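You operate a simulated robot arm through the tools that you are given. There is no shell and no other tool. Be economical: measure what you need, move in short steps, check, and stop when the job is done.

You are at the controls of a simulated robot arm. One attempt, no reset.

TASK
Strap the orange roll at the chart's setting for its size and put it back.
Fine: two strokes of the long lever, then the red key. Set down upright: what you pick out.

It is judged by the outcome, as a careful person would: the job done as asked, and still so three seconds after it is handed in. It fails if anything else is knocked over, pushed out of place, dropped, spilled or broken.

THE ROBOT
A 7-joint arm with a two-finger parallel gripper on a trunk, on a base that drives. Base frame: it is fixed to the floor where the robot stands at the start and does not move with it; the origin is under the middle of the robot, x ahead of it, y to its left, z up. Readings come in mm, rad, newtons and seconds.
With the tool pointing down near the work surface it reaches from about 180 to 480 mm from the robot's upright axis, wherever it stands. Its first joint turns from -2.897 to 2.897 rad. Places, roughly: bed of the strapper [-900, 0, 800]; long lever [-900, 200, 1000]; red key [-1000, 100, 1000]; strapper dial [-1000, 0, 1000]; winder knob [-900, 400, 1000]; winder slide [-900, 400, 900]. Payload 3.43 kg.
Tool frame: the origin (TCP) lies between the finger pads and is the grasp point; the fingertips stand 30 mm ahead of it; z points along the fingers, y is the line along which they close. Largest opening 94 mm; finger width 28, thickness 10; the body of the gripper, 50 by 96 mm, starts 55 mm behind the TCP.
Orientation is that of the tool frame in the base frame, as [roll, pitch, yaw] about the fixed x, y, z axes, in that order (R = Rz(yaw) Ry(pitch) Rx(roll)). With the fingers straight down and closing along the base's y, the tool's x points along the base's -x, its y along +y and its z along -z.

THE INTERFACE
- The arm moves only by the tool arm_command. Its argument "series" is a list of rows, each an object (a shift or turn left out is 0, a gripper value left out holds the last) with "offset": the shift along the tool's x, y, z in units of 40 mm (1.0 is 40 mm), a list of three; "rot": the turn, a rotation vector about the tool's x, y, z in units of 8 degrees (1.0 is 8 degrees), a list of three; "jaw": the gripper command, from -1 (shut) to 1 (fully open), values between in proportion. In form: [{"offset": [x, y, z], "rot": [rx, ry, rz], "jaw": jaw}, ...]. A call has 1 to 20 rows; each row shifts and turns the commanded pose from where the row before left it, along the tool's axes as they then stand. A call with a number of a shift or a turn outside -1 to 1 is refused whole. A row lasts 0.2 s, in which the tool goes at most 50 mm and 0.15 rad; a call with a longer step from one row to the next is refused whole, and so is a gripper value outside its range. Where a pose cannot be reached the arm comes as near as it can. A force on the tool above 90 N (or 10 N above the force at the start of the call, whichever is more), or a blocked arm, ends the call early, and 0.2 s more pass. The fingers move at their own pace (about 108 mm/s each) and stop on an object; they squeeze with about 29 N. The grip force told is the motor's: it shows also when the fingers shut on nothing. Time passes only in rows, and 0.2 s behind the last, so rows that do not move let the fingers close. It gives the time, the measured TCP pose, the force on the tool (base axes), the opening and the grip force at its end, in the units of the frame above (readings bear some noise), with the torque about the TCP (base axes, N m) and any sound that the robot's microphone picked up.
- Cameras (640 x 400 px; columns grow to the right, rows downward): "scene" is now at [-194.3, 214, 1316.2]; the picture's right is [0.00, -0.77, -0.64], its down [-0.98, -0.11, 0.13] and it looks along [-0.17, 0.63, -0.76] (base axes); focal length 214 px, centre (320, 200). "wrist" rides on the gripper at [76, 14, -102] in the tool frame; the picture's right is [-0.18, 0.98, 0.00], its down [-0.75, -0.14, -0.64] and it looks along [-0.63, -0.12, 0.77] (tool axes); focal length 243 px, centre (320, 200). There is no depth. A picture from a camera that has moved, and an enlarged one, comes with that camera's place and axes in the base frame and with its lens.
- get_image(camera): a new picture of that camera. No time passes.
- move_column(by): slides the trunk up (or, below 0, down) by that many mm; the arm and the scene camera ride with it, the base frame stays. It gives what a move gives, with no picture.
- roll_base(legs): drives the robot by 1 to 6 legs, each [ahead, left, turn to the left] in mm, mm and rad, along the robot's own axes; the way and the turn of a leg run together, so that a leg with both is an arc; at most 1500 mm and 3.142 rad a leg. The arm and the cameras ride along, it lands a little off, and it stops where it bumps. It gives what a move gives.
- pan_tilt(pan, tilt): turns the head with the scene camera to pan (to the left, within 1.396 rad either way) and tilt (down, from -0.506 to 1.204), counted from straight ahead of the robot. It gives what a move gives.
- close_up(camera, box): a new picture of the part [left, top, right, bottom] of that camera's present view, enlarged. No time passes.
- finish_job(): hands the job in; it is judged then, once.

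Work in short steps. Places have to be worked out from the pictures, the camera data and where the tool is seen: move nearer, look again, correct. Check each grasp and each placing, and mend what went wrong. You have 120 turns and 82 pictures in all, those below and enlarged ones among them. Open the gripper and draw the arm clear of the work before you hand the job in, unless the task says otherwise; then end with one line.

The tools are called after "Call:" by a JSON object that holds its "op" and its "data". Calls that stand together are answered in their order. arm_command: Moves the arm, as the interface text tells. Its arguments: {"type":"object","properties":{"series":{"type":"array"}},"required":["series"]} The other tools are called the same way: move_column (by) slides the trunk up or down; roll_base (legs) drives the base; pan_tilt (pan, tilt) turns the head that bears the scene camera; get_image (camera) takes a picture; close_up (camera, box) takes an enlarged picture of a part of a camera's view; finish_job () hands the job in.

At the start:

```text
time: 0.0
ee_pos: [-287.7, 153.8, 1257.1]
ee_rot: [-3.141, 0.0, -3.141]
force: [-0.3, 0.5, 0.1]
wrist_torque: [-0.03, 0.04, 0.01]
grip_width: 93.9
grip_force: 0.0
trunk travel left (down, up): [-275.0, 315.0]
robot x, y, heading: [-1.9, 3.5, -0.001]
head pan, tilt: [0.696, 0.173]
```

scene: 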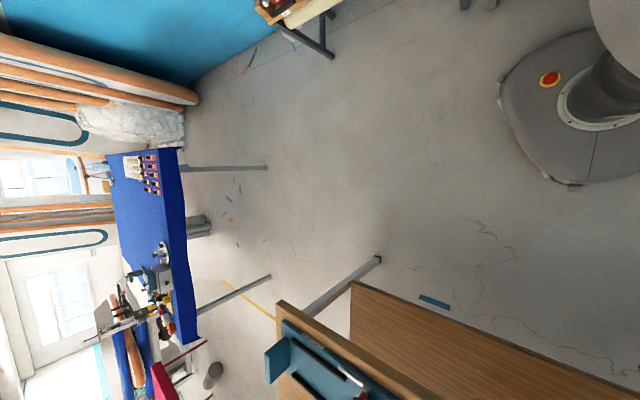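
wrist: 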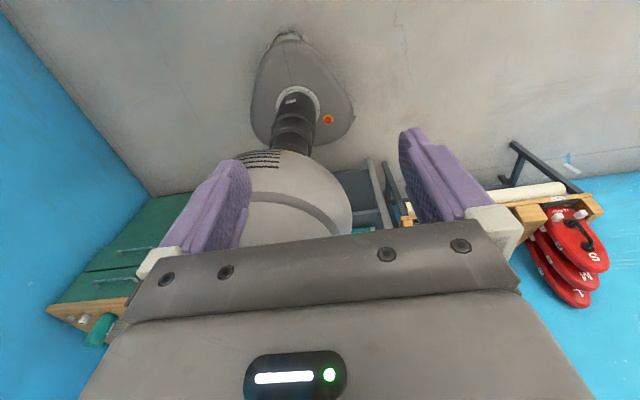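

The strapper lies behind the robot. I'll turn the head to see how its axes behave and look that way.

Call:
{"op": "pan_tilt", "data": {"pan": 1.39, "tilt": 0.3}}

Call:
{"op": "get_image", "data": {"camera": "scene"}}

```text
time: 1.1
ee_pos: [-288.1, 153.6, 1257.9]
ee_rot: [3.141, 0.001, -3.141]
force: [-0.4, 0.6, -0.3]
wrist_torque: [-0.02, 0.03, -0.02]
grip_width: 93.9
grip_force: 0.1
trunk travel left (down, up): [-275.0, 315.0]
robot x, y, heading: [-0.3, -0.9, -0.001]
head pan, tilt: [1.389, 0.3]
```

```text
79 pictures are left
camera scene: at [-206.1, 246.2, 1370.6], right [0.0, -0.18, -0.98], down [-0.96, -0.29, 0.05], along [-0.3, 0.94, -0.17], focal length 214 px, centre (320, 200)
```

scene: 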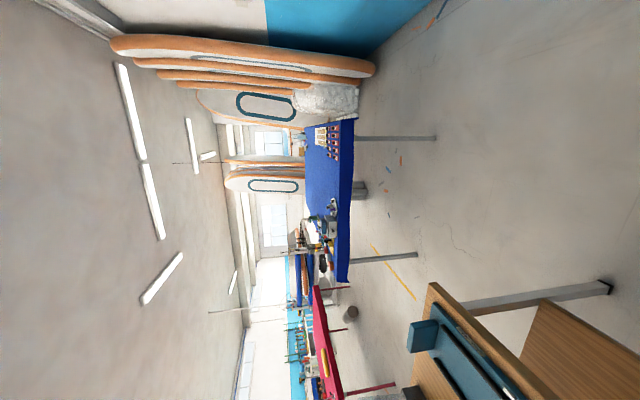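

The head's zero looks straight down and tilt swings toward -x. I'll look toward the strapper at [-900,0,900].

Call:
{"op": "pan_tilt", "data": {"pan": 0.0, "tilt": 0.85}}

Call:
{"op": "get_image", "data": {"camera": "scene"}}

```text
time: 2.6
ee_pos: [-287.5, 153.5, 1257.7]
ee_rot: [3.141, -0.001, 3.141]
force: [-0.5, -0.1, -0.2]
wrist_torque: [0.0, -0.02, 0.01]
grip_width: 94.0
grip_force: 0.0
trunk travel left (down, up): [-275.0, 315.0]
robot x, y, heading: [0.1, 0.5, 0.003]
head pan, tilt: [0.0, 0.85]
```

```text
78 pictures are left
camera scene: at [-254.5, 154.4, 1309.4], right [0.0, -1.0, 0.0], down [-0.66, 0.0, 0.75], along [-0.75, 0.0, -0.66], focal length 214 px, centre (320, 200)
```

scene: 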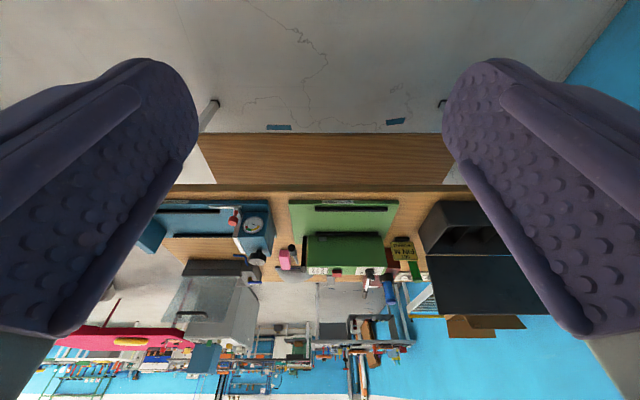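

The gripper blocks the camera. I'll shift the arm left (+y) out of view and look at the table closely.

Call:
{"op": "arm_command", "data": {"series": [{"offset": [0, 1, 0]}, {"offset": [-0.5, 1, 0]}, {"offset": [-1, 1, 0]}, {"offset": [-1, 1, 0]}, {"offset": [-1, 1, 0]}, {"offset": [-1, 0.5, 0]}]}}

Call:
{"op": "get_image", "data": {"camera": "scene"}}

Call:
{"op": "close_up", "data": {"camera": "scene", "box": [140, 180, 300, 280]}}

Call:
{"op": "close_up", "data": {"camera": "scene", "box": [270, 180, 430, 280]}}

```text
refused: row 3 steps farther than a row can; nothing moved
```

```text
77 pictures are left
camera scene: at [-254.5, 154.4, 1309.4], right [0.0, -1.0, 0.0], down [-0.66, 0.0, 0.75], along [-0.75, 0.0, -0.66], focal length 214 px, centre (320, 200)
```

scene: 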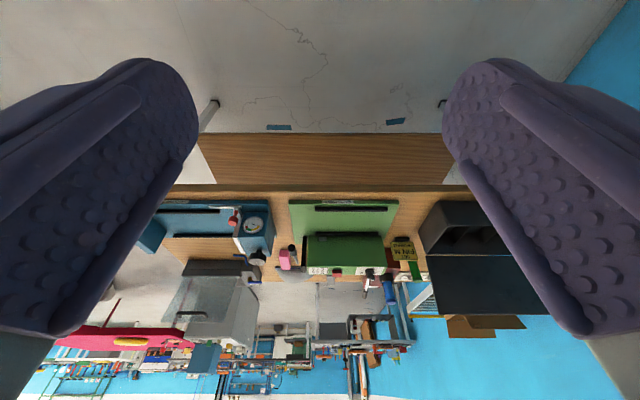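

```text
4.00 times, centred on (220, 230) of scene
camera zoom: at [-254.5, 154.4, 1309.4], right [0.0, -1.0, 0.0], down [-0.66, 0.0, 0.75], along [-0.75, 0.0, -0.66], focal length 858 px, centre (720, 80)
```

zoom: 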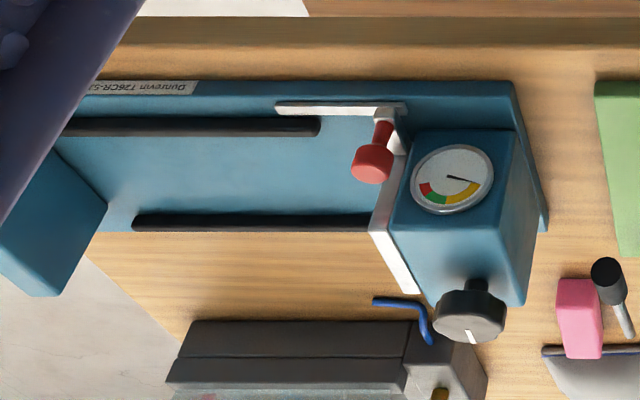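

```text
4.00 times, centred on (350, 230) of scene
camera zoom: at [-254.5, 154.4, 1309.4], right [0.0, -1.0, 0.0], down [-0.66, 0.0, 0.75], along [-0.75, 0.0, -0.66], focal length 858 px, centre (200, 80)
```

zoom: 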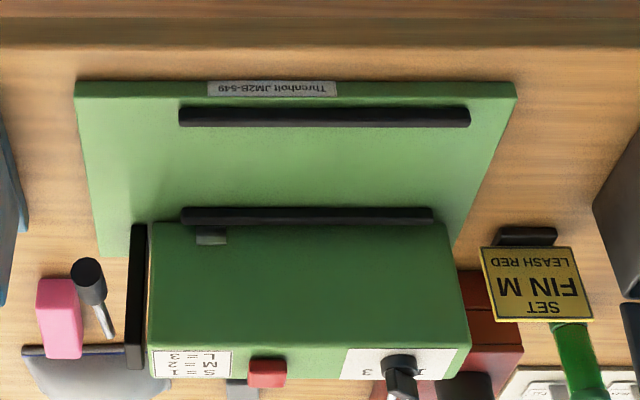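

The blue machine (gauge, knob, slide) is the winder. The green one is the strapper, with its chart, red key and dial. My rows were too long, so I'll shorten them to move the arm aside, then look for the orange roll.

Call:
{"op": "arm_command", "data": {"series": [{"offset": [0, 1, 0]}, {"offset": [-0.5, 1, 0]}, {"offset": [-0.7, 0.8, 0]}, {"offset": [-0.7, 0.8, 0]}, {"offset": [-0.8, 0.7, 0]}, {"offset": [-1, 0.5, 0]}, {"offset": [-1, 0, 0]}]}}

Call:
{"op": "pan_tilt", "data": {"pan": 0.0, "tilt": -0.5}}

Call:
{"op": "get_image", "data": {"camera": "scene"}}

Call:
{"op": "get_image", "data": {"camera": "wrist"}}

```text
time: 4.0
ee_pos: [-167.7, 335.2, 1258.8]
ee_rot: [-3.137, -0.049, 3.138]
force: [-57.3, -28.4, -102.2]
wrist_torque: [3.59, 0.08, -1.98]
grip_width: 94.1
grip_force: 0.0
out of reach, approached as far as the arm can: row 6
trunk travel left (down, up): [-275.0, 315.0]
robot x, y, heading: [1.0, 0.9, 0.005]
head pan, tilt: [0.0, 0.85]
stopped in row 6: the force on the tool passed its limit at 352 N (the readings are from after the stop); the commanded pose is now the measured one
```

```text
time: 5.5
ee_pos: [-166.7, 335.1, 1257.7]
ee_rot: [-3.137, -0.046, 3.139]
force: [-47.7, -30.8, -124.8]
wrist_torque: [3.97, 2.92, -2.27]
grip_width: 93.9
grip_force: 0.0
trunk travel left (down, up): [-275.0, 315.0]
robot x, y, heading: [-0.8, 0.0, 0.003]
head pan, tilt: [0.0, -0.499]
```

```text
74 pictures are left
camera scene: at [-15.2, 335.8, 1314.1], right [0.0, -1.0, 0.01], down [-0.9, 0.0, -0.44], along [0.44, -0.01, -0.9], focal length 214 px, centre (320, 200)
```

scene: 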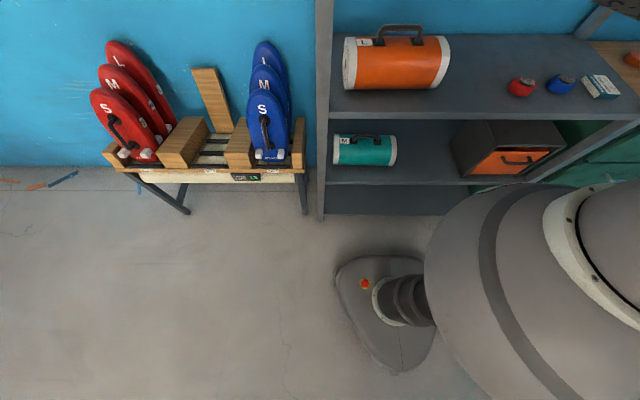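

```text
73 pictures are left
camera wrist: at [-238.3, 350.0, 1363.4], right [0.19, 0.98, -0.01], down [0.78, -0.14, 0.61], along [0.6, -0.12, -0.79], focal length 243 px, centre (320, 200)
```

wrist: 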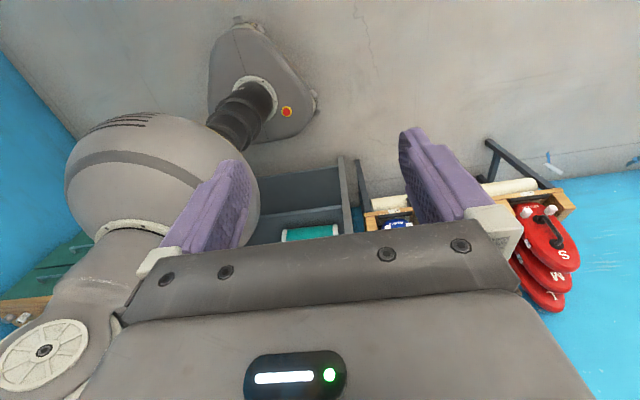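

The scene camera evidently rides on the arm's end. The arm is pressing on something, probably its own body, so I'll back it off and then zoom in on the shelf with the orange roll.

Call:
{"op": "arm_command", "data": {"series": [{"offset": [0.5, 0, 0]}, {"offset": [0.8, 0, 0]}, {"offset": [0.8, 0, 0]}]}}

Call:
{"op": "close_up", "data": {"camera": "scene", "box": [320, 0, 480, 100]}}

Call:
{"op": "close_up", "data": {"camera": "scene", "box": [320, 20, 640, 220]}}

```text
time: 6.2
ee_pos: [-250.1, 335.8, 1260.2]
ee_rot: [-3.136, -0.038, 3.14]
force: [0.2, 0.3, 0.2]
wrist_torque: [0.02, 0.0, -0.01]
grip_width: 93.9
grip_force: 0.1
trunk travel left (down, up): [-275.0, 315.0]
robot x, y, heading: [-1.7, 1.0, 0.002]
head pan, tilt: [0.0, -0.499]
```

```text
4.00 times, centred on (400, 50) of scene
camera zoom: at [-98.8, 335.5, 1318.1], right [0.0, -1.0, 0.0], down [-0.9, 0.0, -0.45], along [0.45, 0.0, -0.9], focal length 858 px, centre (0, 800)
```

zoom: 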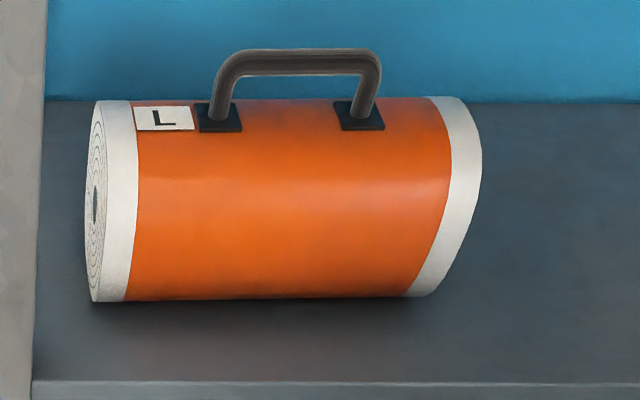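

```text
2.00 times, centred on (480, 120) of scene
camera zoom: at [-98.8, 335.5, 1318.1], right [0.0, -1.0, 0.0], down [-0.9, 0.0, -0.45], along [0.45, 0.0, -0.9], focal length 429 px, centre (0, 360)
```

zoom: 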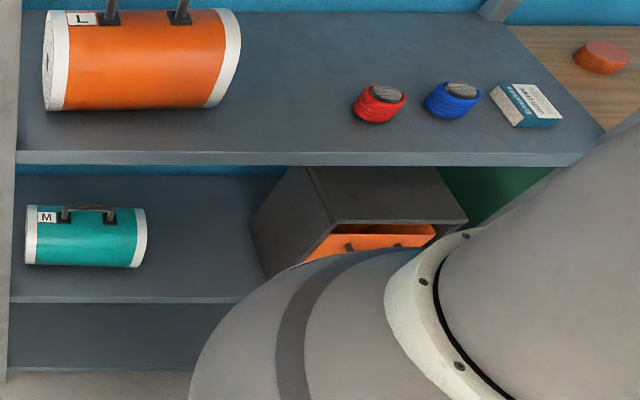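

The roll is marked L, and the chart gives L=3. I estimate its handle near (500,165,1065). I'll swing the arm clockwise about the robot's axis towards the front, turning the tool with it.

Call:
{"op": "arm_command", "data": {"series": [{"offset": [-0.868, 0.581, 0], "rot": [0, 0, 0.716]}, {"offset": [-0.868, 0.581, 0], "rot": [0, 0, 0.716]}, {"offset": [-0.868, 0.581, 0], "rot": [0, 0, 0.716]}, {"offset": [-0.868, 0.581, 0], "rot": [0, 0, 0.716]}, {"offset": [-0.868, 0.581, 0], "rot": [0, 0, 0.716]}, {"offset": [-0.868, 0.581, 0], "rot": [0, 0, 0.716]}, {"offset": [-0.868, 0.581, 0], "rot": [0, 0, 0.716]}, {"offset": [-0.868, 0.581, 0], "rot": [0, 0, 0.716]}, {"offset": [-0.868, 0.581, 0], "rot": [0, 0, 0.716]}, {"offset": [-0.868, 0.581, 0], "rot": [0, 0, 0.716]}]}}

```text
time: 8.4
ee_pos: [148.5, 389.5, 1246.2]
ee_rot: [-3.106, -0.017, 2.14]
force: [0.0, -0.4, -0.3]
wrist_torque: [0.01, 0.0, 0.05]
grip_width: 93.9
grip_force: 0.0
trunk travel left (down, up): [-275.0, 315.0]
robot x, y, heading: [-0.1, -1.6, -0.001]
head pan, tilt: [0.0, -0.499]
```

Swing works. I'll continue toward the front, then look at the shelf with the scene camera.

Call:
{"op": "arm_command", "data": {"series": [{"offset": [-0.868, 0.581, 0], "rot": [0, 0, 0.716]}, {"offset": [-0.868, 0.581, 0], "rot": [0, 0, 0.716]}, {"offset": [-0.868, 0.581, 0], "rot": [0, 0, 0.716]}, {"offset": [-0.868, 0.581, 0], "rot": [0, 0, 0.716]}]}}

Call:
{"op": "pan_tilt", "data": {"pan": 0.0, "tilt": 0.3}}

Call:
{"op": "get_image", "data": {"camera": "scene"}}

Call:
{"op": "get_image", "data": {"camera": "wrist"}}

```text
time: 9.4
ee_pos: [287.3, 300.1, 1239.6]
ee_rot: [-3.102, -0.004, 1.737]
force: [-0.6, -0.3, -0.3]
wrist_torque: [0.04, 0.03, 0.01]
grip_width: 94.1
grip_force: 0.0
trunk travel left (down, up): [-275.0, 315.0]
robot x, y, heading: [0.6, -0.3, -0.0]
head pan, tilt: [0.0, -0.499]
```

```text
time: 10.6
ee_pos: [287.5, 301.6, 1240.7]
ee_rot: [-3.101, -0.001, 1.74]
force: [0.4, -0.1, -0.8]
wrist_torque: [0.01, 0.0, 0.04]
grip_width: 94.1
grip_force: 0.1
trunk travel left (down, up): [-275.0, 315.0]
robot x, y, heading: [-1.2, 2.4, -0.005]
head pan, tilt: [0.0, 0.3]
```

```text
70 pictures are left
camera scene: at [301.5, 221.6, 1276.8], right [-0.98, -0.17, 0.04], down [-0.15, 0.94, 0.3], along [-0.09, 0.29, -0.95], focal length 214 px, centre (320, 200)
```

scene: 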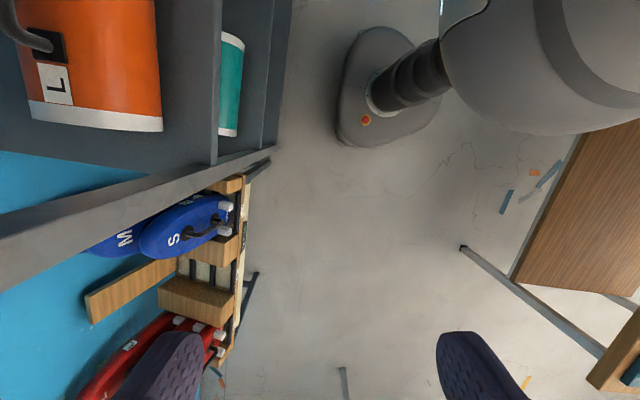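

```text
69 pictures are left
camera wrist: at [292.3, 379.9, 1341.8], right [1.0, -0.02, -0.04], down [0.01, -0.76, 0.65], along [-0.04, -0.65, -0.76], focal length 243 px, centre (320, 200)
```

wrist: 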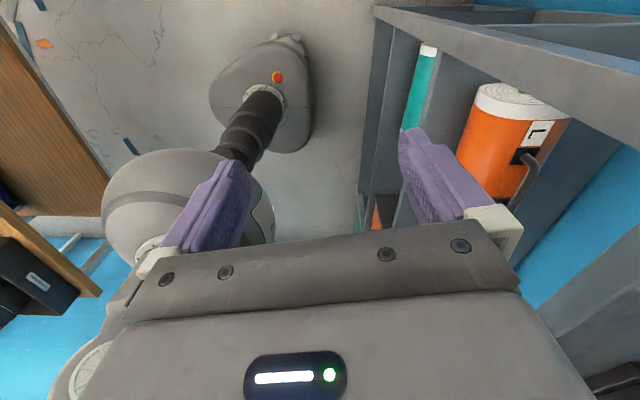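

Triangulating two views puts the label at about (597,221,992) and the handle near (600,136,1024), with the shelf front at x≈500. Before approaching I'll pan the camera toward +x to check for anything above the shelf.

Call:
{"op": "pan_tilt", "data": {"pan": 1.25, "tilt": -0.3}}

Call:
{"op": "get_image", "data": {"camera": "scene"}}

```text
time: 12.0
ee_pos: [286.5, 302.1, 1240.9]
ee_rot: [-3.102, -0.002, 1.74]
force: [-0.2, -0.1, -0.2]
wrist_torque: [-0.01, -0.01, 0.01]
grip_width: 94.2
grip_force: 0.0
trunk travel left (down, up): [-275.0, 315.0]
robot x, y, heading: [0.6, 0.5, 0.0]
head pan, tilt: [1.25, -0.3]
```

```text
68 pictures are left
camera scene: at [386.6, 182.1, 1342.2], right [-0.35, -0.06, -0.94], down [0.11, 0.99, -0.1], along [0.93, -0.14, -0.34], focal length 214 px, centre (320, 200)
```

scene: 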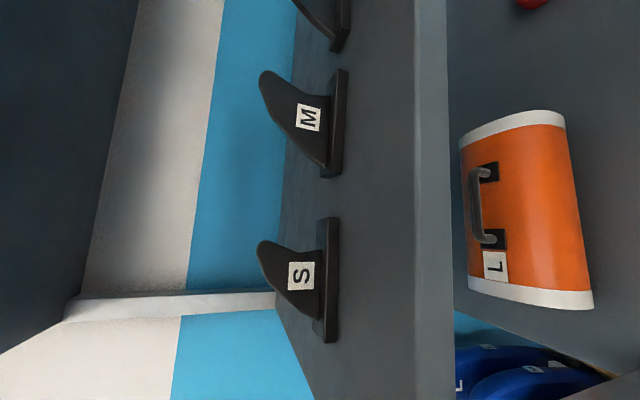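

There is an upper shelf at about z≈1200 with loose fins on it, so a top-down grasp is out. I'll approach the handle, at (598,136,1024), with the tool horizontal, pointing +x and closing vertically. First I'll move the TCP to about (380,180,1140), then rotate it.

Call:
{"op": "arm_command", "data": {"series": [{"offset": [-0.85, 0.45, 0.62], "rot": [0, 0, 0.3]}, {"offset": [-0.85, 0.45, 0.62], "rot": [0, 0, 0.3]}, {"offset": [-0.85, 0.45, 0.62], "rot": [0, 0, 0.3]}, {"offset": [-0.85, 0.45, 0.62], "rot": [0, 0, 0.3]}, {"rot": [-0.94, 0, 0]}, {"rot": [-0.94, 0, 0]}, {"rot": [-0.94, 0, 0]}, {"rot": [-0.94, 0, 0]}]}}

```text
time: 13.0
ee_pos: [358.3, 197.8, 1149.2]
ee_rot: [-3.095, -0.049, 1.581]
force: [-39.3, 69.7, -118.4]
wrist_torque: [-0.61, -4.15, -2.27]
grip_width: 94.1
grip_force: 0.1
out of reach, approached as far as the arm can: row 4
trunk travel left (down, up): [-275.0, 315.0]
robot x, y, heading: [-2.7, 0.1, 0.003]
head pan, tilt: [1.25, -0.3]
stopped in row 4: the force on the tool passed its limit at 354 N (the readings are from after the stop); the commanded pose is now the measured one
```

It's the same block at the same tool-to-arm angle, so the last joint is at its limit. I'll back off and turn the tool the other way, by +180° about its axis; the closing line stays the same.

Call:
{"op": "arm_command", "data": {"series": [{"offset": [0.6, -0.3, -0.4]}, {"rot": [0, 0, 1]}, {"rot": [0, 0, 1]}, {"rot": [0, 0, 1]}, {"rot": [0, 0, 1]}, {"rot": [0, 0, 1]}, {"rot": [0, 0, 1]}, {"rot": [0, 0, 1]}, {"rot": [0, 0, 1]}, {"rot": [0, 0, 1]}, {"rot": [0, 0, 1]}, {"rot": [0, 0, 1]}, {"rot": [0, 0, 1]}, {"rot": [0, 0, 1]}, {"rot": [0, 0, 1]}, {"rot": [0, 0, 1]}, {"rot": [0, 0, 1]}, {"rot": [0, 0, 1]}]}}

```text
time: 16.8
ee_pos: [348.5, 218.9, 1167.0]
ee_rot: [3.132, 0.058, -0.791]
force: [0.9, 0.2, -0.2]
wrist_torque: [0.0, 0.01, 0.01]
grip_width: 93.9
grip_force: 0.0
trunk travel left (down, up): [-275.0, 315.0]
robot x, y, heading: [-1.9, 0.8, 0.001]
head pan, tilt: [1.25, -0.3]
```

Free again. I'll finish the yaw, then pitch the tool up to point along +x.

Call:
{"op": "arm_command", "data": {"series": [{"rot": [0, 0, 0.93]}, {"rot": [0, 0, 0.93]}, {"rot": [0, 0, 0.93]}, {"rot": [0, 0, 0.93]}, {"rot": [0, 0, 0.93]}, {"rot": [0, 0, 0.93]}, {"rot": [0.94, 0, 0]}, {"rot": [0.94, 0, 0]}, {"rot": [0.94, 0, 0]}, {"rot": [0.94, 0, 0]}, {"rot": [0.94, 0, 0]}, {"rot": [0.94, 0, 0]}, {"rot": [0.94, 0, 0]}, {"rot": [0.94, 0, 0]}, {"rot": [0.94, 0, 0]}, {"rot": [0.94, 0, 0]}]}}

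```text
time: 20.2
ee_pos: [361.1, 237.7, 1166.2]
ee_rot: [-1.875, 0.036, -1.57]
force: [0.2, 0.4, -0.1]
wrist_torque: [-0.03, 0.01, 0.01]
grip_width: 93.5
grip_force: 0.1
out of reach, approached as far as the arm can: row 13, 14, 15
trunk travel left (down, up): [-275.0, 315.0]
robot x, y, heading: [2.1, 0.3, 0.003]
head pan, tilt: [1.25, -0.3]
```

The tool now points about 17° below horizontal. I'll lower the trunk 130 mm to handle height, drive 90 ahead and 100 right, set the gripper half open, and look.

Call:
{"op": "move_column", "data": {"by": -130}}

Call:
{"op": "roll_base", "data": {"legs": [[90, -100, 0]]}}

Call:
{"op": "pan_tilt", "data": {"pan": 0, "tilt": 0}}

Call:
{"op": "get_image", "data": {"camera": "scene"}}

Call:
{"op": "get_image", "data": {"camera": "wrist"}}

```text
time: 21.8
ee_pos: [360.2, 238.1, 1037.3]
ee_rot: [-1.877, 0.037, -1.57]
force: [-0.7, 1.1, 0.4]
wrist_torque: [0.01, -0.02, -0.02]
grip_width: 94.0
grip_force: 0.0
trunk travel left (down, up): [-145.0, 445.0]
robot x, y, heading: [-3.5, 0.3, -0.001]
head pan, tilt: [1.25, -0.3]
```

```text
time: 23.1
ee_pos: [452.0, 138.3, 1037.4]
ee_rot: [-1.875, 0.038, -1.569]
force: [0.7, -0.1, -1.0]
wrist_torque: [-0.02, -0.03, 0.0]
grip_width: 94.4
grip_force: 0.1
trunk travel left (down, up): [-145.0, 445.0]
robot x, y, heading: [90.4, -99.5, 0.001]
head pan, tilt: [1.25, -0.3]
```

```text
time: 24.5
ee_pos: [451.4, 137.7, 1036.3]
ee_rot: [-1.874, 0.035, -1.569]
force: [0.2, -0.7, -0.3]
wrist_torque: [0.01, 0.02, -0.03]
grip_width: 94.0
grip_force: 0.1
trunk travel left (down, up): [-145.0, 445.0]
robot x, y, heading: [88.8, -97.8, -0.003]
head pan, tilt: [0.0, 0.0]
```

```text
67 pictures are left
camera scene: at [412.0, 247.3, 1053.4], right [0.3, -0.03, 0.95], down [0.0, -1.0, -0.04], along [0.95, 0.01, -0.3], focal length 214 px, centre (320, 200)
```

scene: 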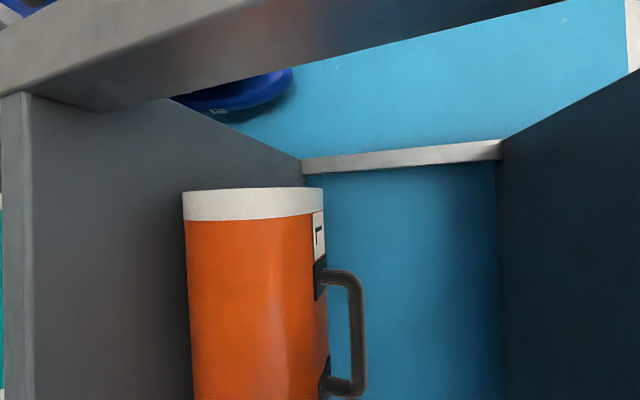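

```text
66 pictures are left
camera wrist: at [349.2, 60.3, 1051.3], right [-0.3, 0.22, -0.93], down [-0.57, 0.74, 0.35], along [0.77, 0.64, -0.09], focal length 243 px, centre (320, 200)
```

wrist: 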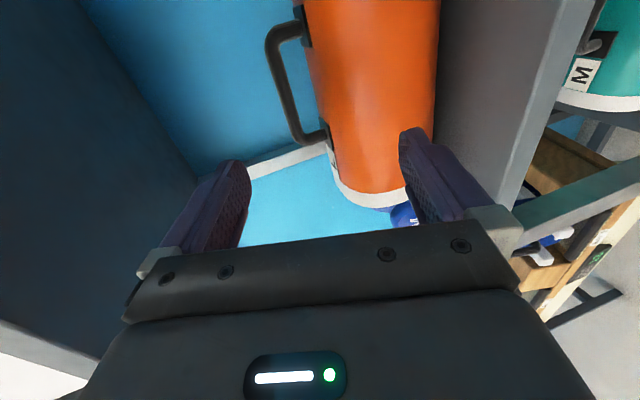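

The new view confirms the handle bar's centre at about (598,132,1024), spanning y 80–184. I'll level the tool, raise it ~32 mm along its y so the axis passes through the bar, narrow the jaws to ~42 mm, then drive 75 ahead.

Call:
{"op": "arm_command", "data": {"series": [{"offset": [0.06, -0.4, 0], "rot": [0, 0.08, -0.25], "jaw": -0.1}, {"offset": [0.06, -0.4, 0], "jaw": -0.1}, {"jaw": -0.1}]}}

Call:
{"op": "roll_base", "data": {"legs": [[75, 0, 0]]}}

Call:
{"op": "get_image", "data": {"camera": "scene"}}

Call:
{"op": "get_image", "data": {"camera": "wrist"}}

```text
time: 25.3
ee_pos: [461.8, 132.0, 1067.9]
ee_rot: [-1.875, -0.001, -1.571]
force: [-0.8, 0.3, 0.4]
wrist_torque: [-0.05, 0.0, 0.01]
grip_width: 42.0
grip_force: 0.1
trunk travel left (down, up): [-145.0, 445.0]
robot x, y, heading: [86.3, -103.4, -0.001]
head pan, tilt: [0.0, 0.0]
```

```text
time: 26.3
ee_pos: [537.5, 132.3, 1066.9]
ee_rot: [-1.876, -0.002, -1.572]
force: [0.4, -0.3, -0.1]
wrist_torque: [0.02, -0.03, 0.01]
grip_width: 42.4
grip_force: 0.0
trunk travel left (down, up): [-145.0, 445.0]
robot x, y, heading: [166.3, -99.6, 0.0]
head pan, tilt: [0.0, 0.0]
```

```text
65 pictures are left
camera scene: at [497.6, 242.6, 1079.7], right [0.3, 0.0, 0.95], down [0.0, -1.0, 0.0], along [0.95, 0.0, -0.3], focal length 214 px, centre (320, 200)
```

scene: 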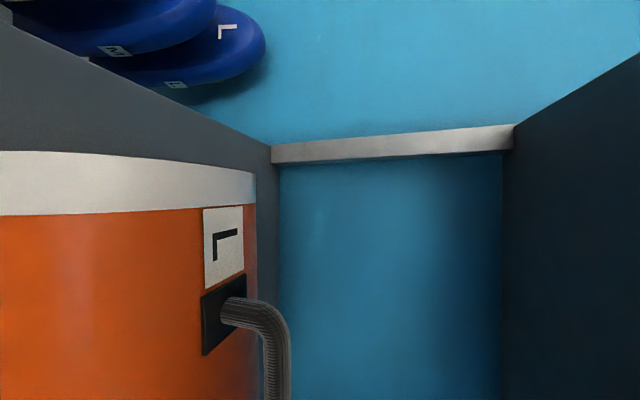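

```text
64 pictures are left
camera wrist: at [434.8, 55.8, 1084.5], right [-0.3, 0.18, -0.94], down [-0.57, 0.75, 0.33], along [0.77, 0.63, -0.12], focal length 243 px, centre (320, 200)
```

wrist: 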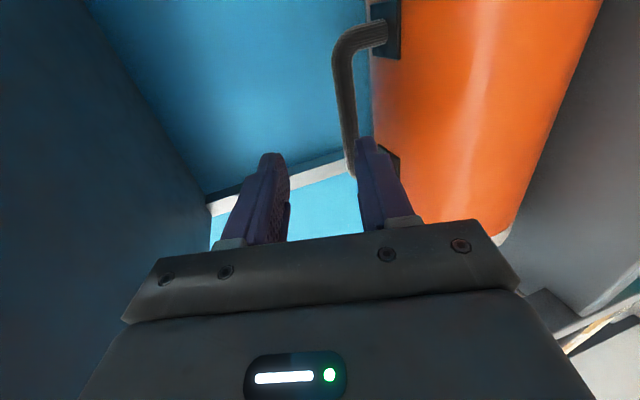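

Bar refined to about (602,132,1023). I'll drop 23 mm along tool y, advance 62 mm so the bar sits just ahead of the TCP, and check before closing.

Call:
{"op": "arm_command", "data": {"series": [{"offset": [0, 0.57, 0]}, {"offset": [0, 0, 0.5]}, {"offset": [0, 0, 0.4]}, {"offset": [0, 0, 0.4]}, {"offset": [0, 0, 0.27]}]}}

Call:
{"op": "get_image", "data": {"camera": "wrist"}}

```text
time: 27.5
ee_pos: [588.3, 132.9, 1028.6]
ee_rot: [-1.874, -0.001, -1.57]
force: [-3.0, 1.2, 11.3]
wrist_torque: [0.04, -0.12, -0.01]
grip_width: 37.2
grip_force: 0.0
trunk travel left (down, up): [-145.0, 445.0]
robot x, y, heading: [167.0, -101.4, -0.001]
head pan, tilt: [0.0, 0.0]
```

```text
63 pictures are left
camera wrist: at [486.9, 55.5, 1044.8], right [-0.29, 0.18, -0.94], down [-0.57, 0.75, 0.33], along [0.77, 0.63, -0.12], focal length 243 px, centre (320, 200)
```

wrist: 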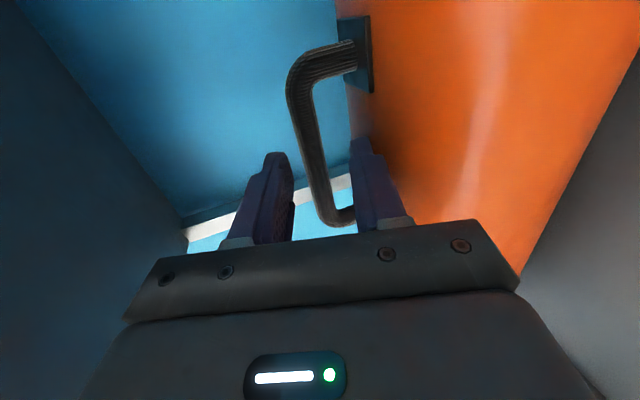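

The bar is between the fingers and the lower finger lightly touches the roll. I'll raise 4 mm and close.

Call:
{"op": "arm_command", "data": {"series": [{"offset": [0, -0.1, 0]}, {"jaw": -1}, {"jaw": -1}, {"jaw": -1}, {"jaw": -1}]}}

Call:
{"op": "get_image", "data": {"camera": "wrist"}}

```text
time: 28.7
ee_pos: [590.5, 130.9, 1031.1]
ee_rot: [-1.877, -0.003, -1.572]
force: [1.1, -0.8, -0.4]
wrist_torque: [-0.58, 0.0, 0.15]
grip_width: 13.6
grip_force: 29.3
trunk travel left (down, up): [-145.0, 445.0]
robot x, y, heading: [163.7, -97.4, -0.003]
head pan, tilt: [0.0, 0.0]
```

```text
62 pictures are left
camera wrist: at [488.6, 55.2, 1047.6], right [-0.3, 0.18, -0.94], down [-0.57, 0.75, 0.33], along [0.77, 0.63, -0.12], focal length 243 px, centre (320, 200)
```

wrist: 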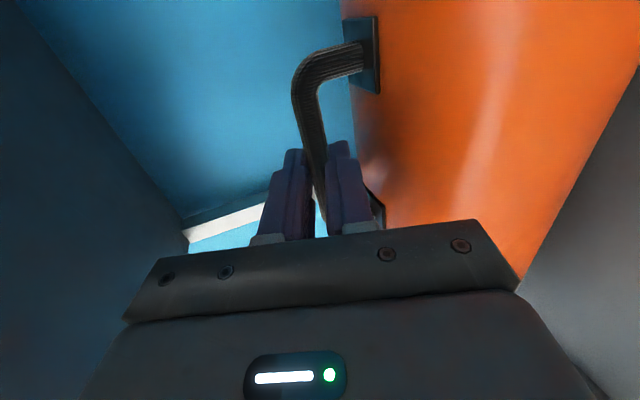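

Firm grip (13.6 mm, 29 N). I'll lift with the trunk by 40 mm and check the weight and the grip.

Call:
{"op": "move_column", "data": {"by": 40}}

Call:
{"op": "get_image", "data": {"camera": "wrist"}}

```text
time: 29.6
ee_pos: [591.1, 131.7, 1070.3]
ee_rot: [-1.877, -0.002, -1.569]
force: [-0.3, -0.2, -5.6]
wrist_torque: [0.02, 0.1, 0.01]
grip_width: 13.3
grip_force: 29.1
trunk travel left (down, up): [-185.0, 405.0]
robot x, y, heading: [167.8, -99.3, 0.0]
head pan, tilt: [0.0, 0.0]
```

```text
61 pictures are left
camera wrist: at [488.8, 55.6, 1087.5], right [-0.3, 0.18, -0.94], down [-0.57, 0.75, 0.33], along [0.77, 0.63, -0.12], focal length 243 px, centre (320, 200)
```

wrist: 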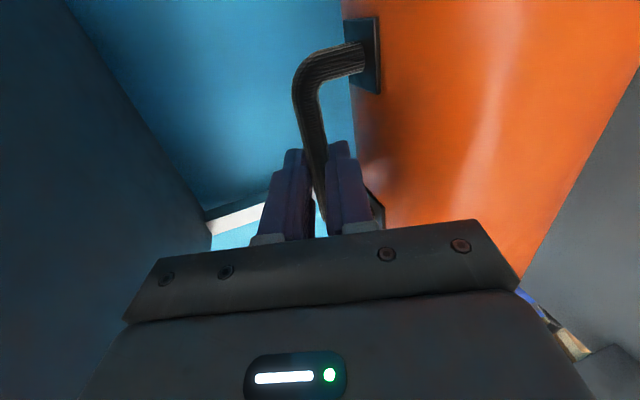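

The roll is light (~0.6 kg) and held well; its resting TCP on the shelf was (590.5,131,1031) for the return. I'll back out to x≈-150 and turn left half a turn towards the strapper.

Call:
{"op": "roll_base", "data": {"legs": [[-317, 0, 0], [0, 0, 1.571], [0, 0, 1.571]]}}

Call:
{"op": "get_image", "data": {"camera": "scene"}}

```text
time: 39.3
ee_pos: [-577.0, -325.8, 1070.9]
ee_rot: [-1.874, -0.002, 1.556]
force: [0.0, -0.2, -6.5]
wrist_torque: [0.0, -0.13, -0.03]
grip_width: 13.3
grip_force: 29.3
trunk travel left (down, up): [-185.0, 405.0]
robot x, y, heading: [-153.4, -99.4, 3.126]
head pan, tilt: [0.0, 0.0]
```

```text
60 pictures are left
camera scene: at [-541.6, -436.5, 1082.8], right [-0.3, 0.0, 0.95], down [0.02, 1.0, 0.0], along [-0.95, 0.01, -0.3], focal length 214 px, centre (320, 200)
```

scene: 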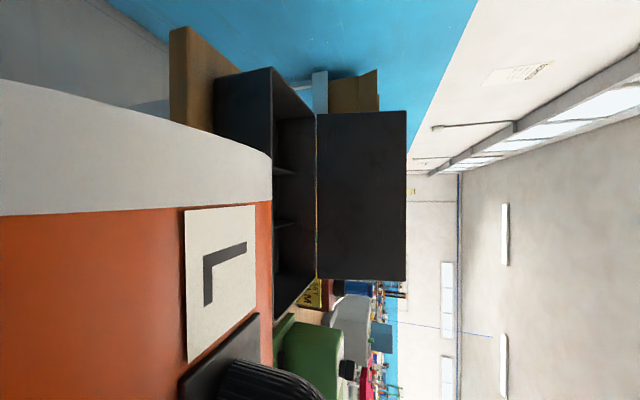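

I'll slide right (toward +y) about 366 mm so the roll lines up with the strapper, correct the heading, and look again with the head tilted.

Call:
{"op": "roll_base", "data": {"legs": [[0, -366, 0.015]]}}

Call:
{"op": "pan_tilt", "data": {"pan": 0.4, "tilt": 0}}

Call:
{"op": "get_image", "data": {"camera": "scene"}}

Call:
{"op": "get_image", "data": {"camera": "wrist"}}

```text
time: 41.6
ee_pos: [-571.6, 38.2, 1071.0]
ee_rot: [-1.877, -0.002, 1.567]
force: [0.6, -0.3, -4.7]
wrist_torque: [0.01, -0.11, 0.0]
grip_width: 13.5
grip_force: 29.2
trunk travel left (down, up): [-185.0, 405.0]
robot x, y, heading: [-146.0, 269.6, 3.131]
head pan, tilt: [0.0, 0.0]
```

```text
time: 42.5
ee_pos: [-571.5, 37.4, 1070.6]
ee_rot: [-1.877, -0.003, 1.565]
force: [0.2, -0.8, -4.5]
wrist_torque: [0.0, -0.14, -0.02]
grip_width: 13.4
grip_force: 29.1
trunk travel left (down, up): [-185.0, 405.0]
robot x, y, heading: [-142.1, 267.6, 3.137]
head pan, tilt: [0.4, 0.0]
```

```text
59 pictures are left
camera scene: at [-517.4, -72.2, 1051.5], right [-0.65, 0.0, 0.76], down [0.01, 1.0, 0.0], along [-0.76, 0.01, -0.65], focal length 214 px, centre (320, 200)
```

scene: 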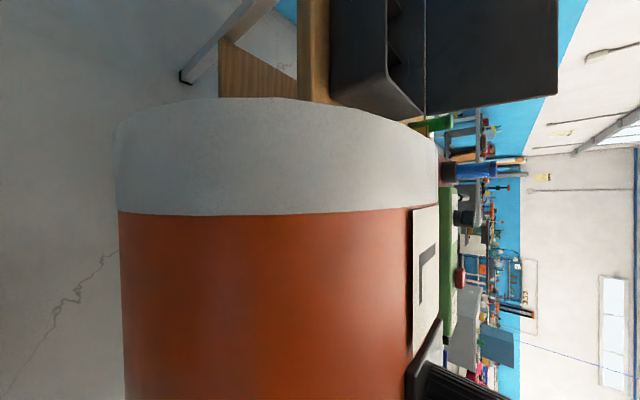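

```text
58 pictures are left
camera wrist: at [-468.6, 113.1, 1087.6], right [0.29, -0.18, -0.94], down [0.57, -0.76, 0.33], along [-0.77, -0.63, -0.12], focal length 243 px, centre (320, 200)
```

wrist: 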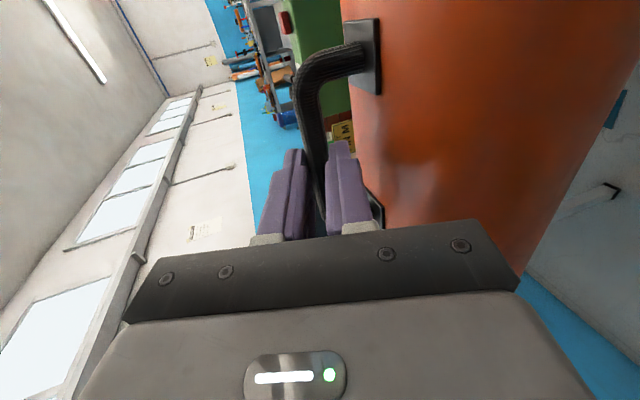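

The roll blocks the view. I'll slide 250 mm further +y so the camera, on the -y side of the roll, sees the strapper freely.

Call:
{"op": "roll_base", "data": {"legs": [[0, -250, 0]]}}

Call:
{"op": "pan_tilt", "data": {"pan": 0.15, "tilt": -0.4}}

Call:
{"op": "get_image", "data": {"camera": "scene"}}

```text
time: 44.3
ee_pos: [-569.9, 291.7, 1069.3]
ee_rot: [-1.875, -0.001, 1.563]
force: [-0.4, 0.1, -5.5]
wrist_torque: [0.01, -0.12, 0.0]
grip_width: 13.4
grip_force: 28.9
trunk travel left (down, up): [-185.0, 405.0]
robot x, y, heading: [-146.7, 519.5, 3.133]
head pan, tilt: [0.4, 0.0]
```

```text
time: 45.2
ee_pos: [-569.9, 290.1, 1069.9]
ee_rot: [-1.878, -0.003, 1.563]
force: [0.1, 0.7, -5.1]
wrist_torque: [0.0, -0.14, 0.01]
grip_width: 13.6
grip_force: 28.8
trunk travel left (down, up): [-185.0, 405.0]
robot x, y, heading: [-141.1, 523.9, 3.134]
head pan, tilt: [0.15, -0.4]
```

```text
57 pictures are left
camera scene: at [-513.5, 147.5, 1077.4], right [-0.44, 0.0, 0.9], down [-0.34, 0.92, -0.17], along [-0.83, -0.38, -0.41], focal length 214 px, centre (320, 200)
```

scene: 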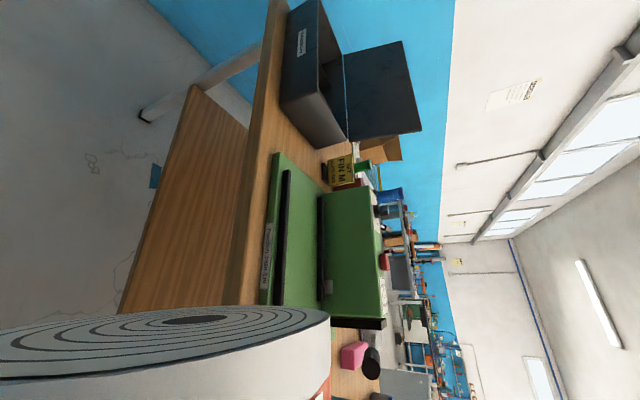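

Good view. Zooming into the strapper and its controls.

Call:
{"op": "close_up", "data": {"camera": "scene", "box": [250, 140, 410, 240]}}

Call:
{"op": "close_up", "data": {"camera": "scene", "box": [290, 240, 450, 340]}}

Call:
{"op": "close_up", "data": {"camera": "scene", "box": [300, 300, 460, 400]}}

```text
4.00 times, centred on (330, 190) of scene
camera zoom: at [-513.5, 147.5, 1077.4], right [-0.44, 0.0, 0.9], down [-0.34, 0.92, -0.17], along [-0.83, -0.38, -0.41], focal length 858 px, centre (280, 240)
```

zoom: 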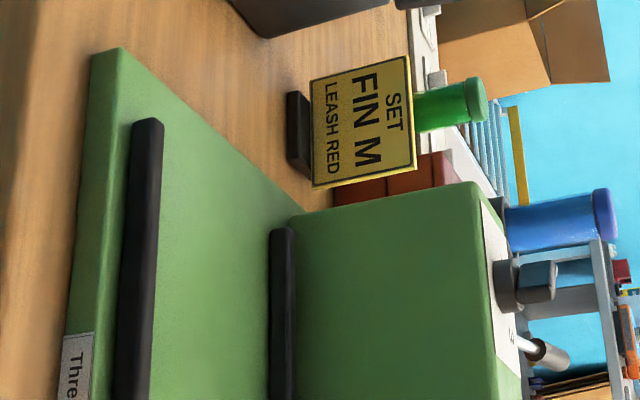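

```text
4.00 times, centred on (370, 290) of scene
camera zoom: at [-513.5, 147.5, 1077.4], right [-0.44, 0.0, 0.9], down [-0.34, 0.92, -0.17], along [-0.83, -0.38, -0.41], focal length 858 px, centre (120, -160)
```

zoom: 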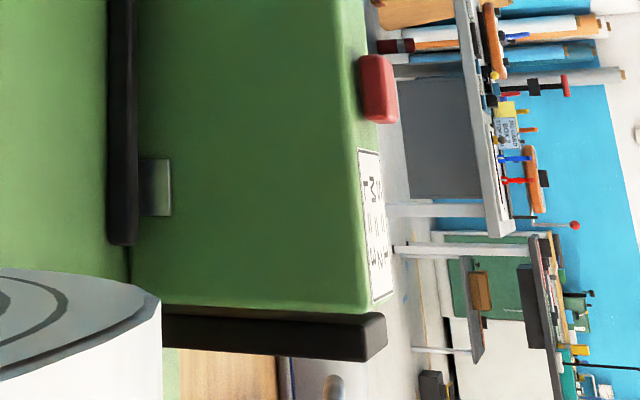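

```text
4.00 times, centred on (380, 350) of scene
camera zoom: at [-513.5, 147.5, 1077.4], right [-0.44, 0.0, 0.9], down [-0.34, 0.92, -0.17], along [-0.83, -0.38, -0.41], focal length 858 px, centre (80, -400)
```

zoom: 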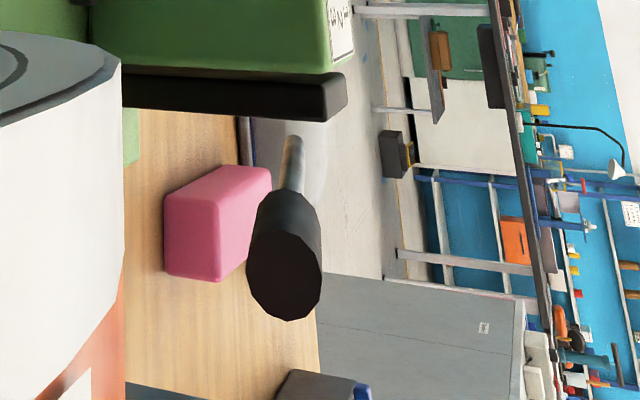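

Triangulation gives: bed plate top z≈830; rails at x≈-852 and -1022, y from -84 to 173 (centre 43); lever grip tip at about (-822,238,994). So I target the roll's axis at x≈-937, y≈43. I'll slide back to y and drive ahead most of the way.

Call:
{"op": "roll_base", "data": {"legs": [[0, 247, 0.008], [300, 0, 0]]}}

Call:
{"op": "get_image", "data": {"camera": "wrist"}}

```text
time: 48.6
ee_pos: [-873.6, 43.8, 1071.2]
ee_rot: [-1.876, -0.001, 1.569]
force: [-0.2, 0.5, -5.0]
wrist_torque: [0.0, -0.1, 0.01]
grip_width: 13.6
grip_force: 28.8
trunk travel left (down, up): [-185.0, 405.0]
robot x, y, heading: [-445.6, 277.0, 3.143]
head pan, tilt: [0.15, -0.4]
```

```text
53 pictures are left
camera wrist: at [-770.6, 120.1, 1087.4], right [0.3, -0.18, -0.94], down [0.57, -0.75, 0.33], along [-0.77, -0.63, -0.12], focal length 243 px, centre (320, 200)
```

wrist: 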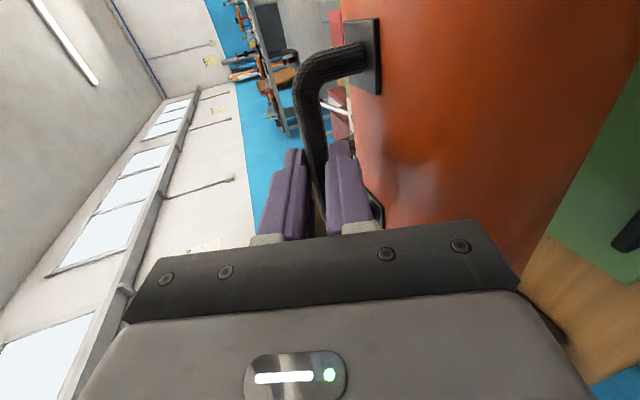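

Rail end agrees with my estimate. Ahead 52 more, then lower the trunk towards the bed in steps.

Call:
{"op": "roll_base", "data": {"legs": [[52, 0, 0]]}}

Call:
{"op": "move_column", "data": {"by": -60}}

Call:
{"op": "get_image", "data": {"camera": "wrist"}}

Call:
{"op": "get_image", "data": {"camera": "scene"}}

```text
time: 49.6
ee_pos: [-925.0, 44.8, 1070.2]
ee_rot: [-1.878, -0.003, 1.569]
force: [0.2, 0.0, -5.8]
wrist_torque: [-0.01, -0.01, 0.0]
grip_width: 13.7
grip_force: 29.1
trunk travel left (down, up): [-185.0, 405.0]
robot x, y, heading: [-501.2, 272.9, 3.134]
head pan, tilt: [0.15, -0.4]
```

```text
time: 50.6
ee_pos: [-925.4, 45.2, 1011.3]
ee_rot: [-1.876, -0.002, 1.568]
force: [0.4, 0.1, -5.2]
wrist_torque: [-0.02, -0.05, -0.02]
grip_width: 13.6
grip_force: 29.1
trunk travel left (down, up): [-125.0, 465.0]
robot x, y, heading: [-501.5, 275.4, 3.139]
head pan, tilt: [0.15, -0.4]
```

```text
52 pictures are left
camera wrist: at [-822.4, 120.4, 1027.6], right [0.3, -0.18, -0.94], down [0.57, -0.76, 0.33], along [-0.77, -0.63, -0.12], focal length 243 px, centre (320, 200)
```

wrist: 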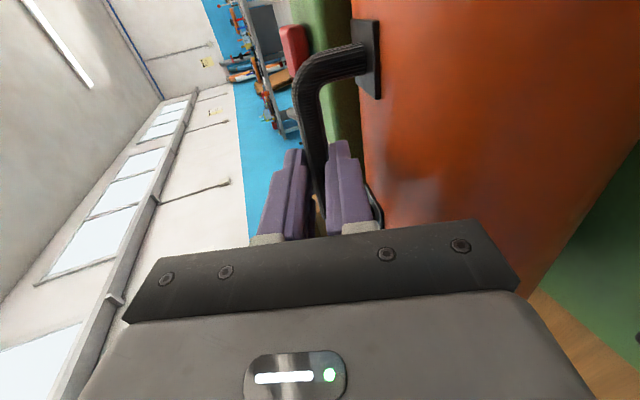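

```text
51 pictures are left
camera scene: at [-867.6, -98.1, 1017.5], right [-0.44, 0.0, 0.9], down [-0.35, 0.92, -0.17], along [-0.83, -0.39, -0.41], focal length 214 px, centre (320, 200)
```

scene: 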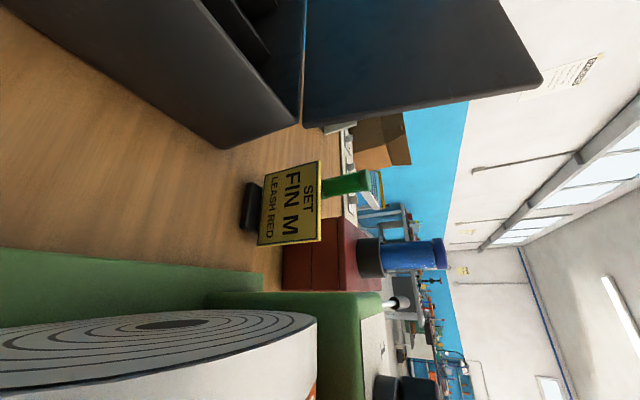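

Clear of everything. Lowering in small steps until the weight comes off.

Call:
{"op": "move_column", "data": {"by": -13}}

Call:
{"op": "move_column", "data": {"by": -4}}

```text
time: 51.2
ee_pos: [-925.0, 44.7, 996.9]
ee_rot: [-1.877, -0.001, 1.568]
force: [0.7, -0.8, -3.2]
wrist_torque: [0.23, -0.11, -0.09]
grip_width: 13.4
grip_force: 29.3
trunk travel left (down, up): [-112.0, 478.0]
robot x, y, heading: [-501.0, 274.8, 3.144]
head pan, tilt: [0.15, -0.4]
```

```text
time: 51.7
ee_pos: [-924.5, 45.4, 995.7]
ee_rot: [-1.871, 0.0, 1.567]
force: [1.4, 1.3, 17.0]
wrist_torque: [0.21, 0.53, -0.52]
grip_width: 13.5
grip_force: 28.7
trunk travel left (down, up): [-108.0, 482.0]
robot x, y, heading: [-503.4, 272.8, 3.139]
head pan, tilt: [0.15, -0.4]
```

Contact at TCP z≈997. I'll look at the roll's bottom relative to the rails before releasing.

Call:
{"op": "pan_tilt", "data": {"pan": 0.9, "tilt": 0.1}}

Call:
{"op": "get_image", "data": {"camera": "scene"}}

```text
time: 52.8
ee_pos: [-924.4, 45.4, 996.4]
ee_rot: [-1.872, 0.0, 1.568]
force: [3.7, 1.2, 33.6]
wrist_torque: [0.07, 0.82, -0.13]
grip_width: 13.9
grip_force: 29.3
trunk travel left (down, up): [-108.0, 482.0]
robot x, y, heading: [-504.3, 275.2, 3.14]
head pan, tilt: [0.901, 0.099]
```

```text
50 pictures are left
camera scene: at [-833.0, -55.5, 948.6], right [-0.93, 0.0, 0.36], down [0.04, 1.0, 0.09], along [-0.36, 0.1, -0.93], focal length 214 px, centre (320, 200)
```

scene: 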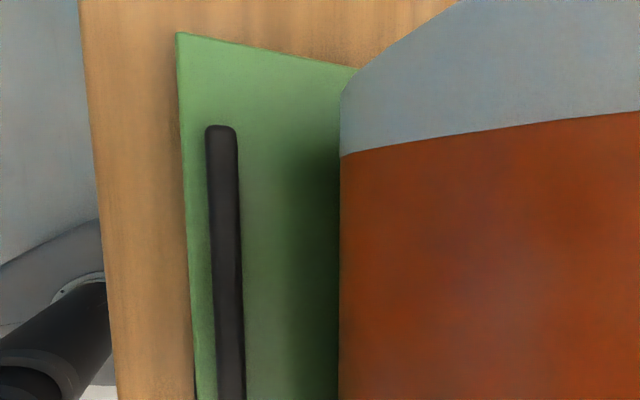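

The roll sits on the plate inside the rails. I'll relieve the press by 2 mm and open slightly to release.

Call:
{"op": "move_column", "data": {"by": 2.5}}

Call:
{"op": "arm_command", "data": {"series": [{"jaw": -0.5}, {"jaw": -0.2}, {"jaw": -0.2}]}}

Call:
{"op": "get_image", "data": {"camera": "wrist"}}

```text
time: 53.3
ee_pos: [-922.8, 46.0, 995.7]
ee_rot: [-1.878, -0.002, 1.569]
force: [3.8, 0.7, 14.4]
wrist_torque: [-0.16, 0.23, 0.3]
grip_width: 13.6
grip_force: 29.4
trunk travel left (down, up): [-111.0, 479.0]
robot x, y, heading: [-497.7, 276.5, 3.139]
head pan, tilt: [0.901, 0.099]
```

```text
time: 54.1
ee_pos: [-923.6, 45.1, 995.3]
ee_rot: [-1.878, -0.002, 1.569]
force: [0.1, 1.0, -4.8]
wrist_torque: [0.0, 0.01, 0.02]
grip_width: 40.5
grip_force: 2.4
trunk travel left (down, up): [-111.0, 479.0]
robot x, y, heading: [-501.1, 275.6, 3.145]
head pan, tilt: [0.901, 0.099]
```

```text
49 pictures are left
camera wrist: at [-822.4, 120.5, 1012.7], right [0.3, -0.18, -0.94], down [0.57, -0.76, 0.33], along [-0.77, -0.63, -0.12], focal length 243 px, centre (320, 200)
```

wrist: 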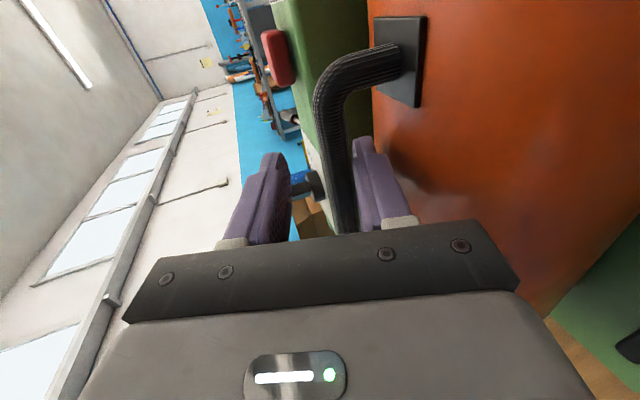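

The force suggests the handle still rests on the lower finger. I'll look at the roll's seating from the side.

Call:
{"op": "get_image", "data": {"camera": "scene"}}

Call:
{"op": "pan_tilt", "data": {"pan": 0.2, "tilt": 0.6}}

Call:
{"op": "get_image", "data": {"camera": "scene"}}

```text
48 pictures are left
camera scene: at [-834.5, -55.9, 948.9], right [-0.93, 0.0, 0.35], down [0.04, 0.99, 0.09], along [-0.35, 0.1, -0.93], focal length 214 px, centre (320, 200)
```

scene: 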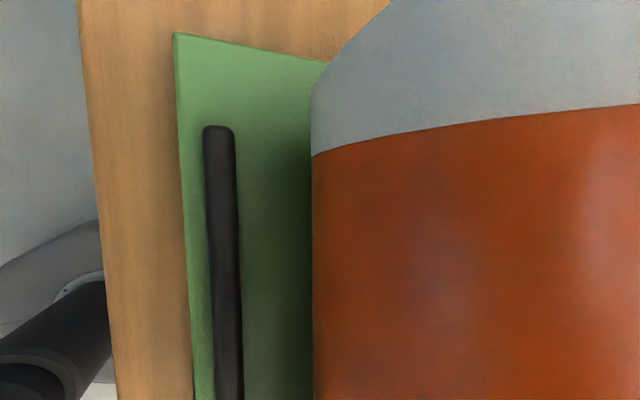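

```text
time: 55.2
ee_pos: [-924.4, 44.8, 996.5]
ee_rot: [-1.877, -0.002, 1.569]
force: [-0.5, 0.2, -4.9]
wrist_torque: [0.0, -0.03, -0.01]
grip_width: 40.6
grip_force: 2.9
trunk travel left (down, up): [-111.0, 479.0]
robot x, y, heading: [-498.4, 277.4, 3.135]
head pan, tilt: [0.201, 0.6]
```

```text
47 pictures are left
camera scene: at [-879.1, -9.9, 992.3], right [-0.49, 0.0, 0.87], down [0.49, 0.82, 0.28], along [-0.72, 0.57, -0.4], focal length 214 px, centre (320, 200)
```

scene: 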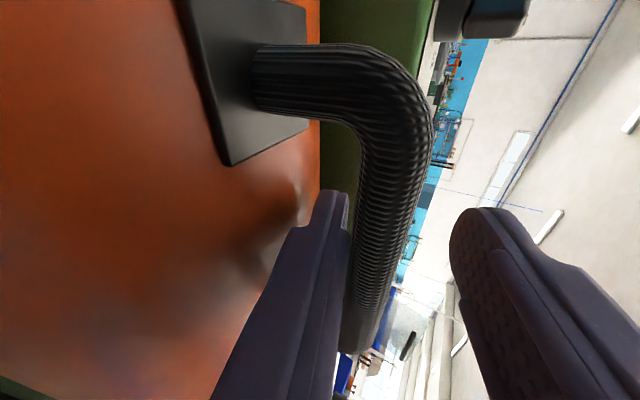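

When released the roll came forward ~12 mm and now hangs on the lower finger, so the earlier contact was the rear rail and the bed is lower. Its axis is now at about x=-920, between the rails. I'll lower further until the weight comes off.

Call:
{"op": "move_column", "data": {"by": -5}}

Call:
{"op": "move_column", "data": {"by": -4}}

```text
time: 55.8
ee_pos: [-924.2, 45.4, 991.2]
ee_rot: [-1.877, -0.002, 1.57]
force: [-0.3, 0.6, -0.5]
wrist_torque: [0.01, -0.01, -0.03]
grip_width: 37.4
grip_force: 0.1
trunk travel left (down, up): [-106.0, 484.0]
robot x, y, heading: [-502.0, 273.3, 3.139]
head pan, tilt: [0.201, 0.6]
```

```text
time: 56.3
ee_pos: [-925.1, 44.6, 986.7]
ee_rot: [-1.877, -0.001, 1.568]
force: [0.3, -0.2, 0.0]
wrist_torque: [-0.01, 0.02, -0.03]
grip_width: 37.6
grip_force: 0.1
trunk travel left (down, up): [-102.0, 488.0]
robot x, y, heading: [-497.3, 275.4, 3.145]
head pan, tilt: [0.201, 0.6]
```

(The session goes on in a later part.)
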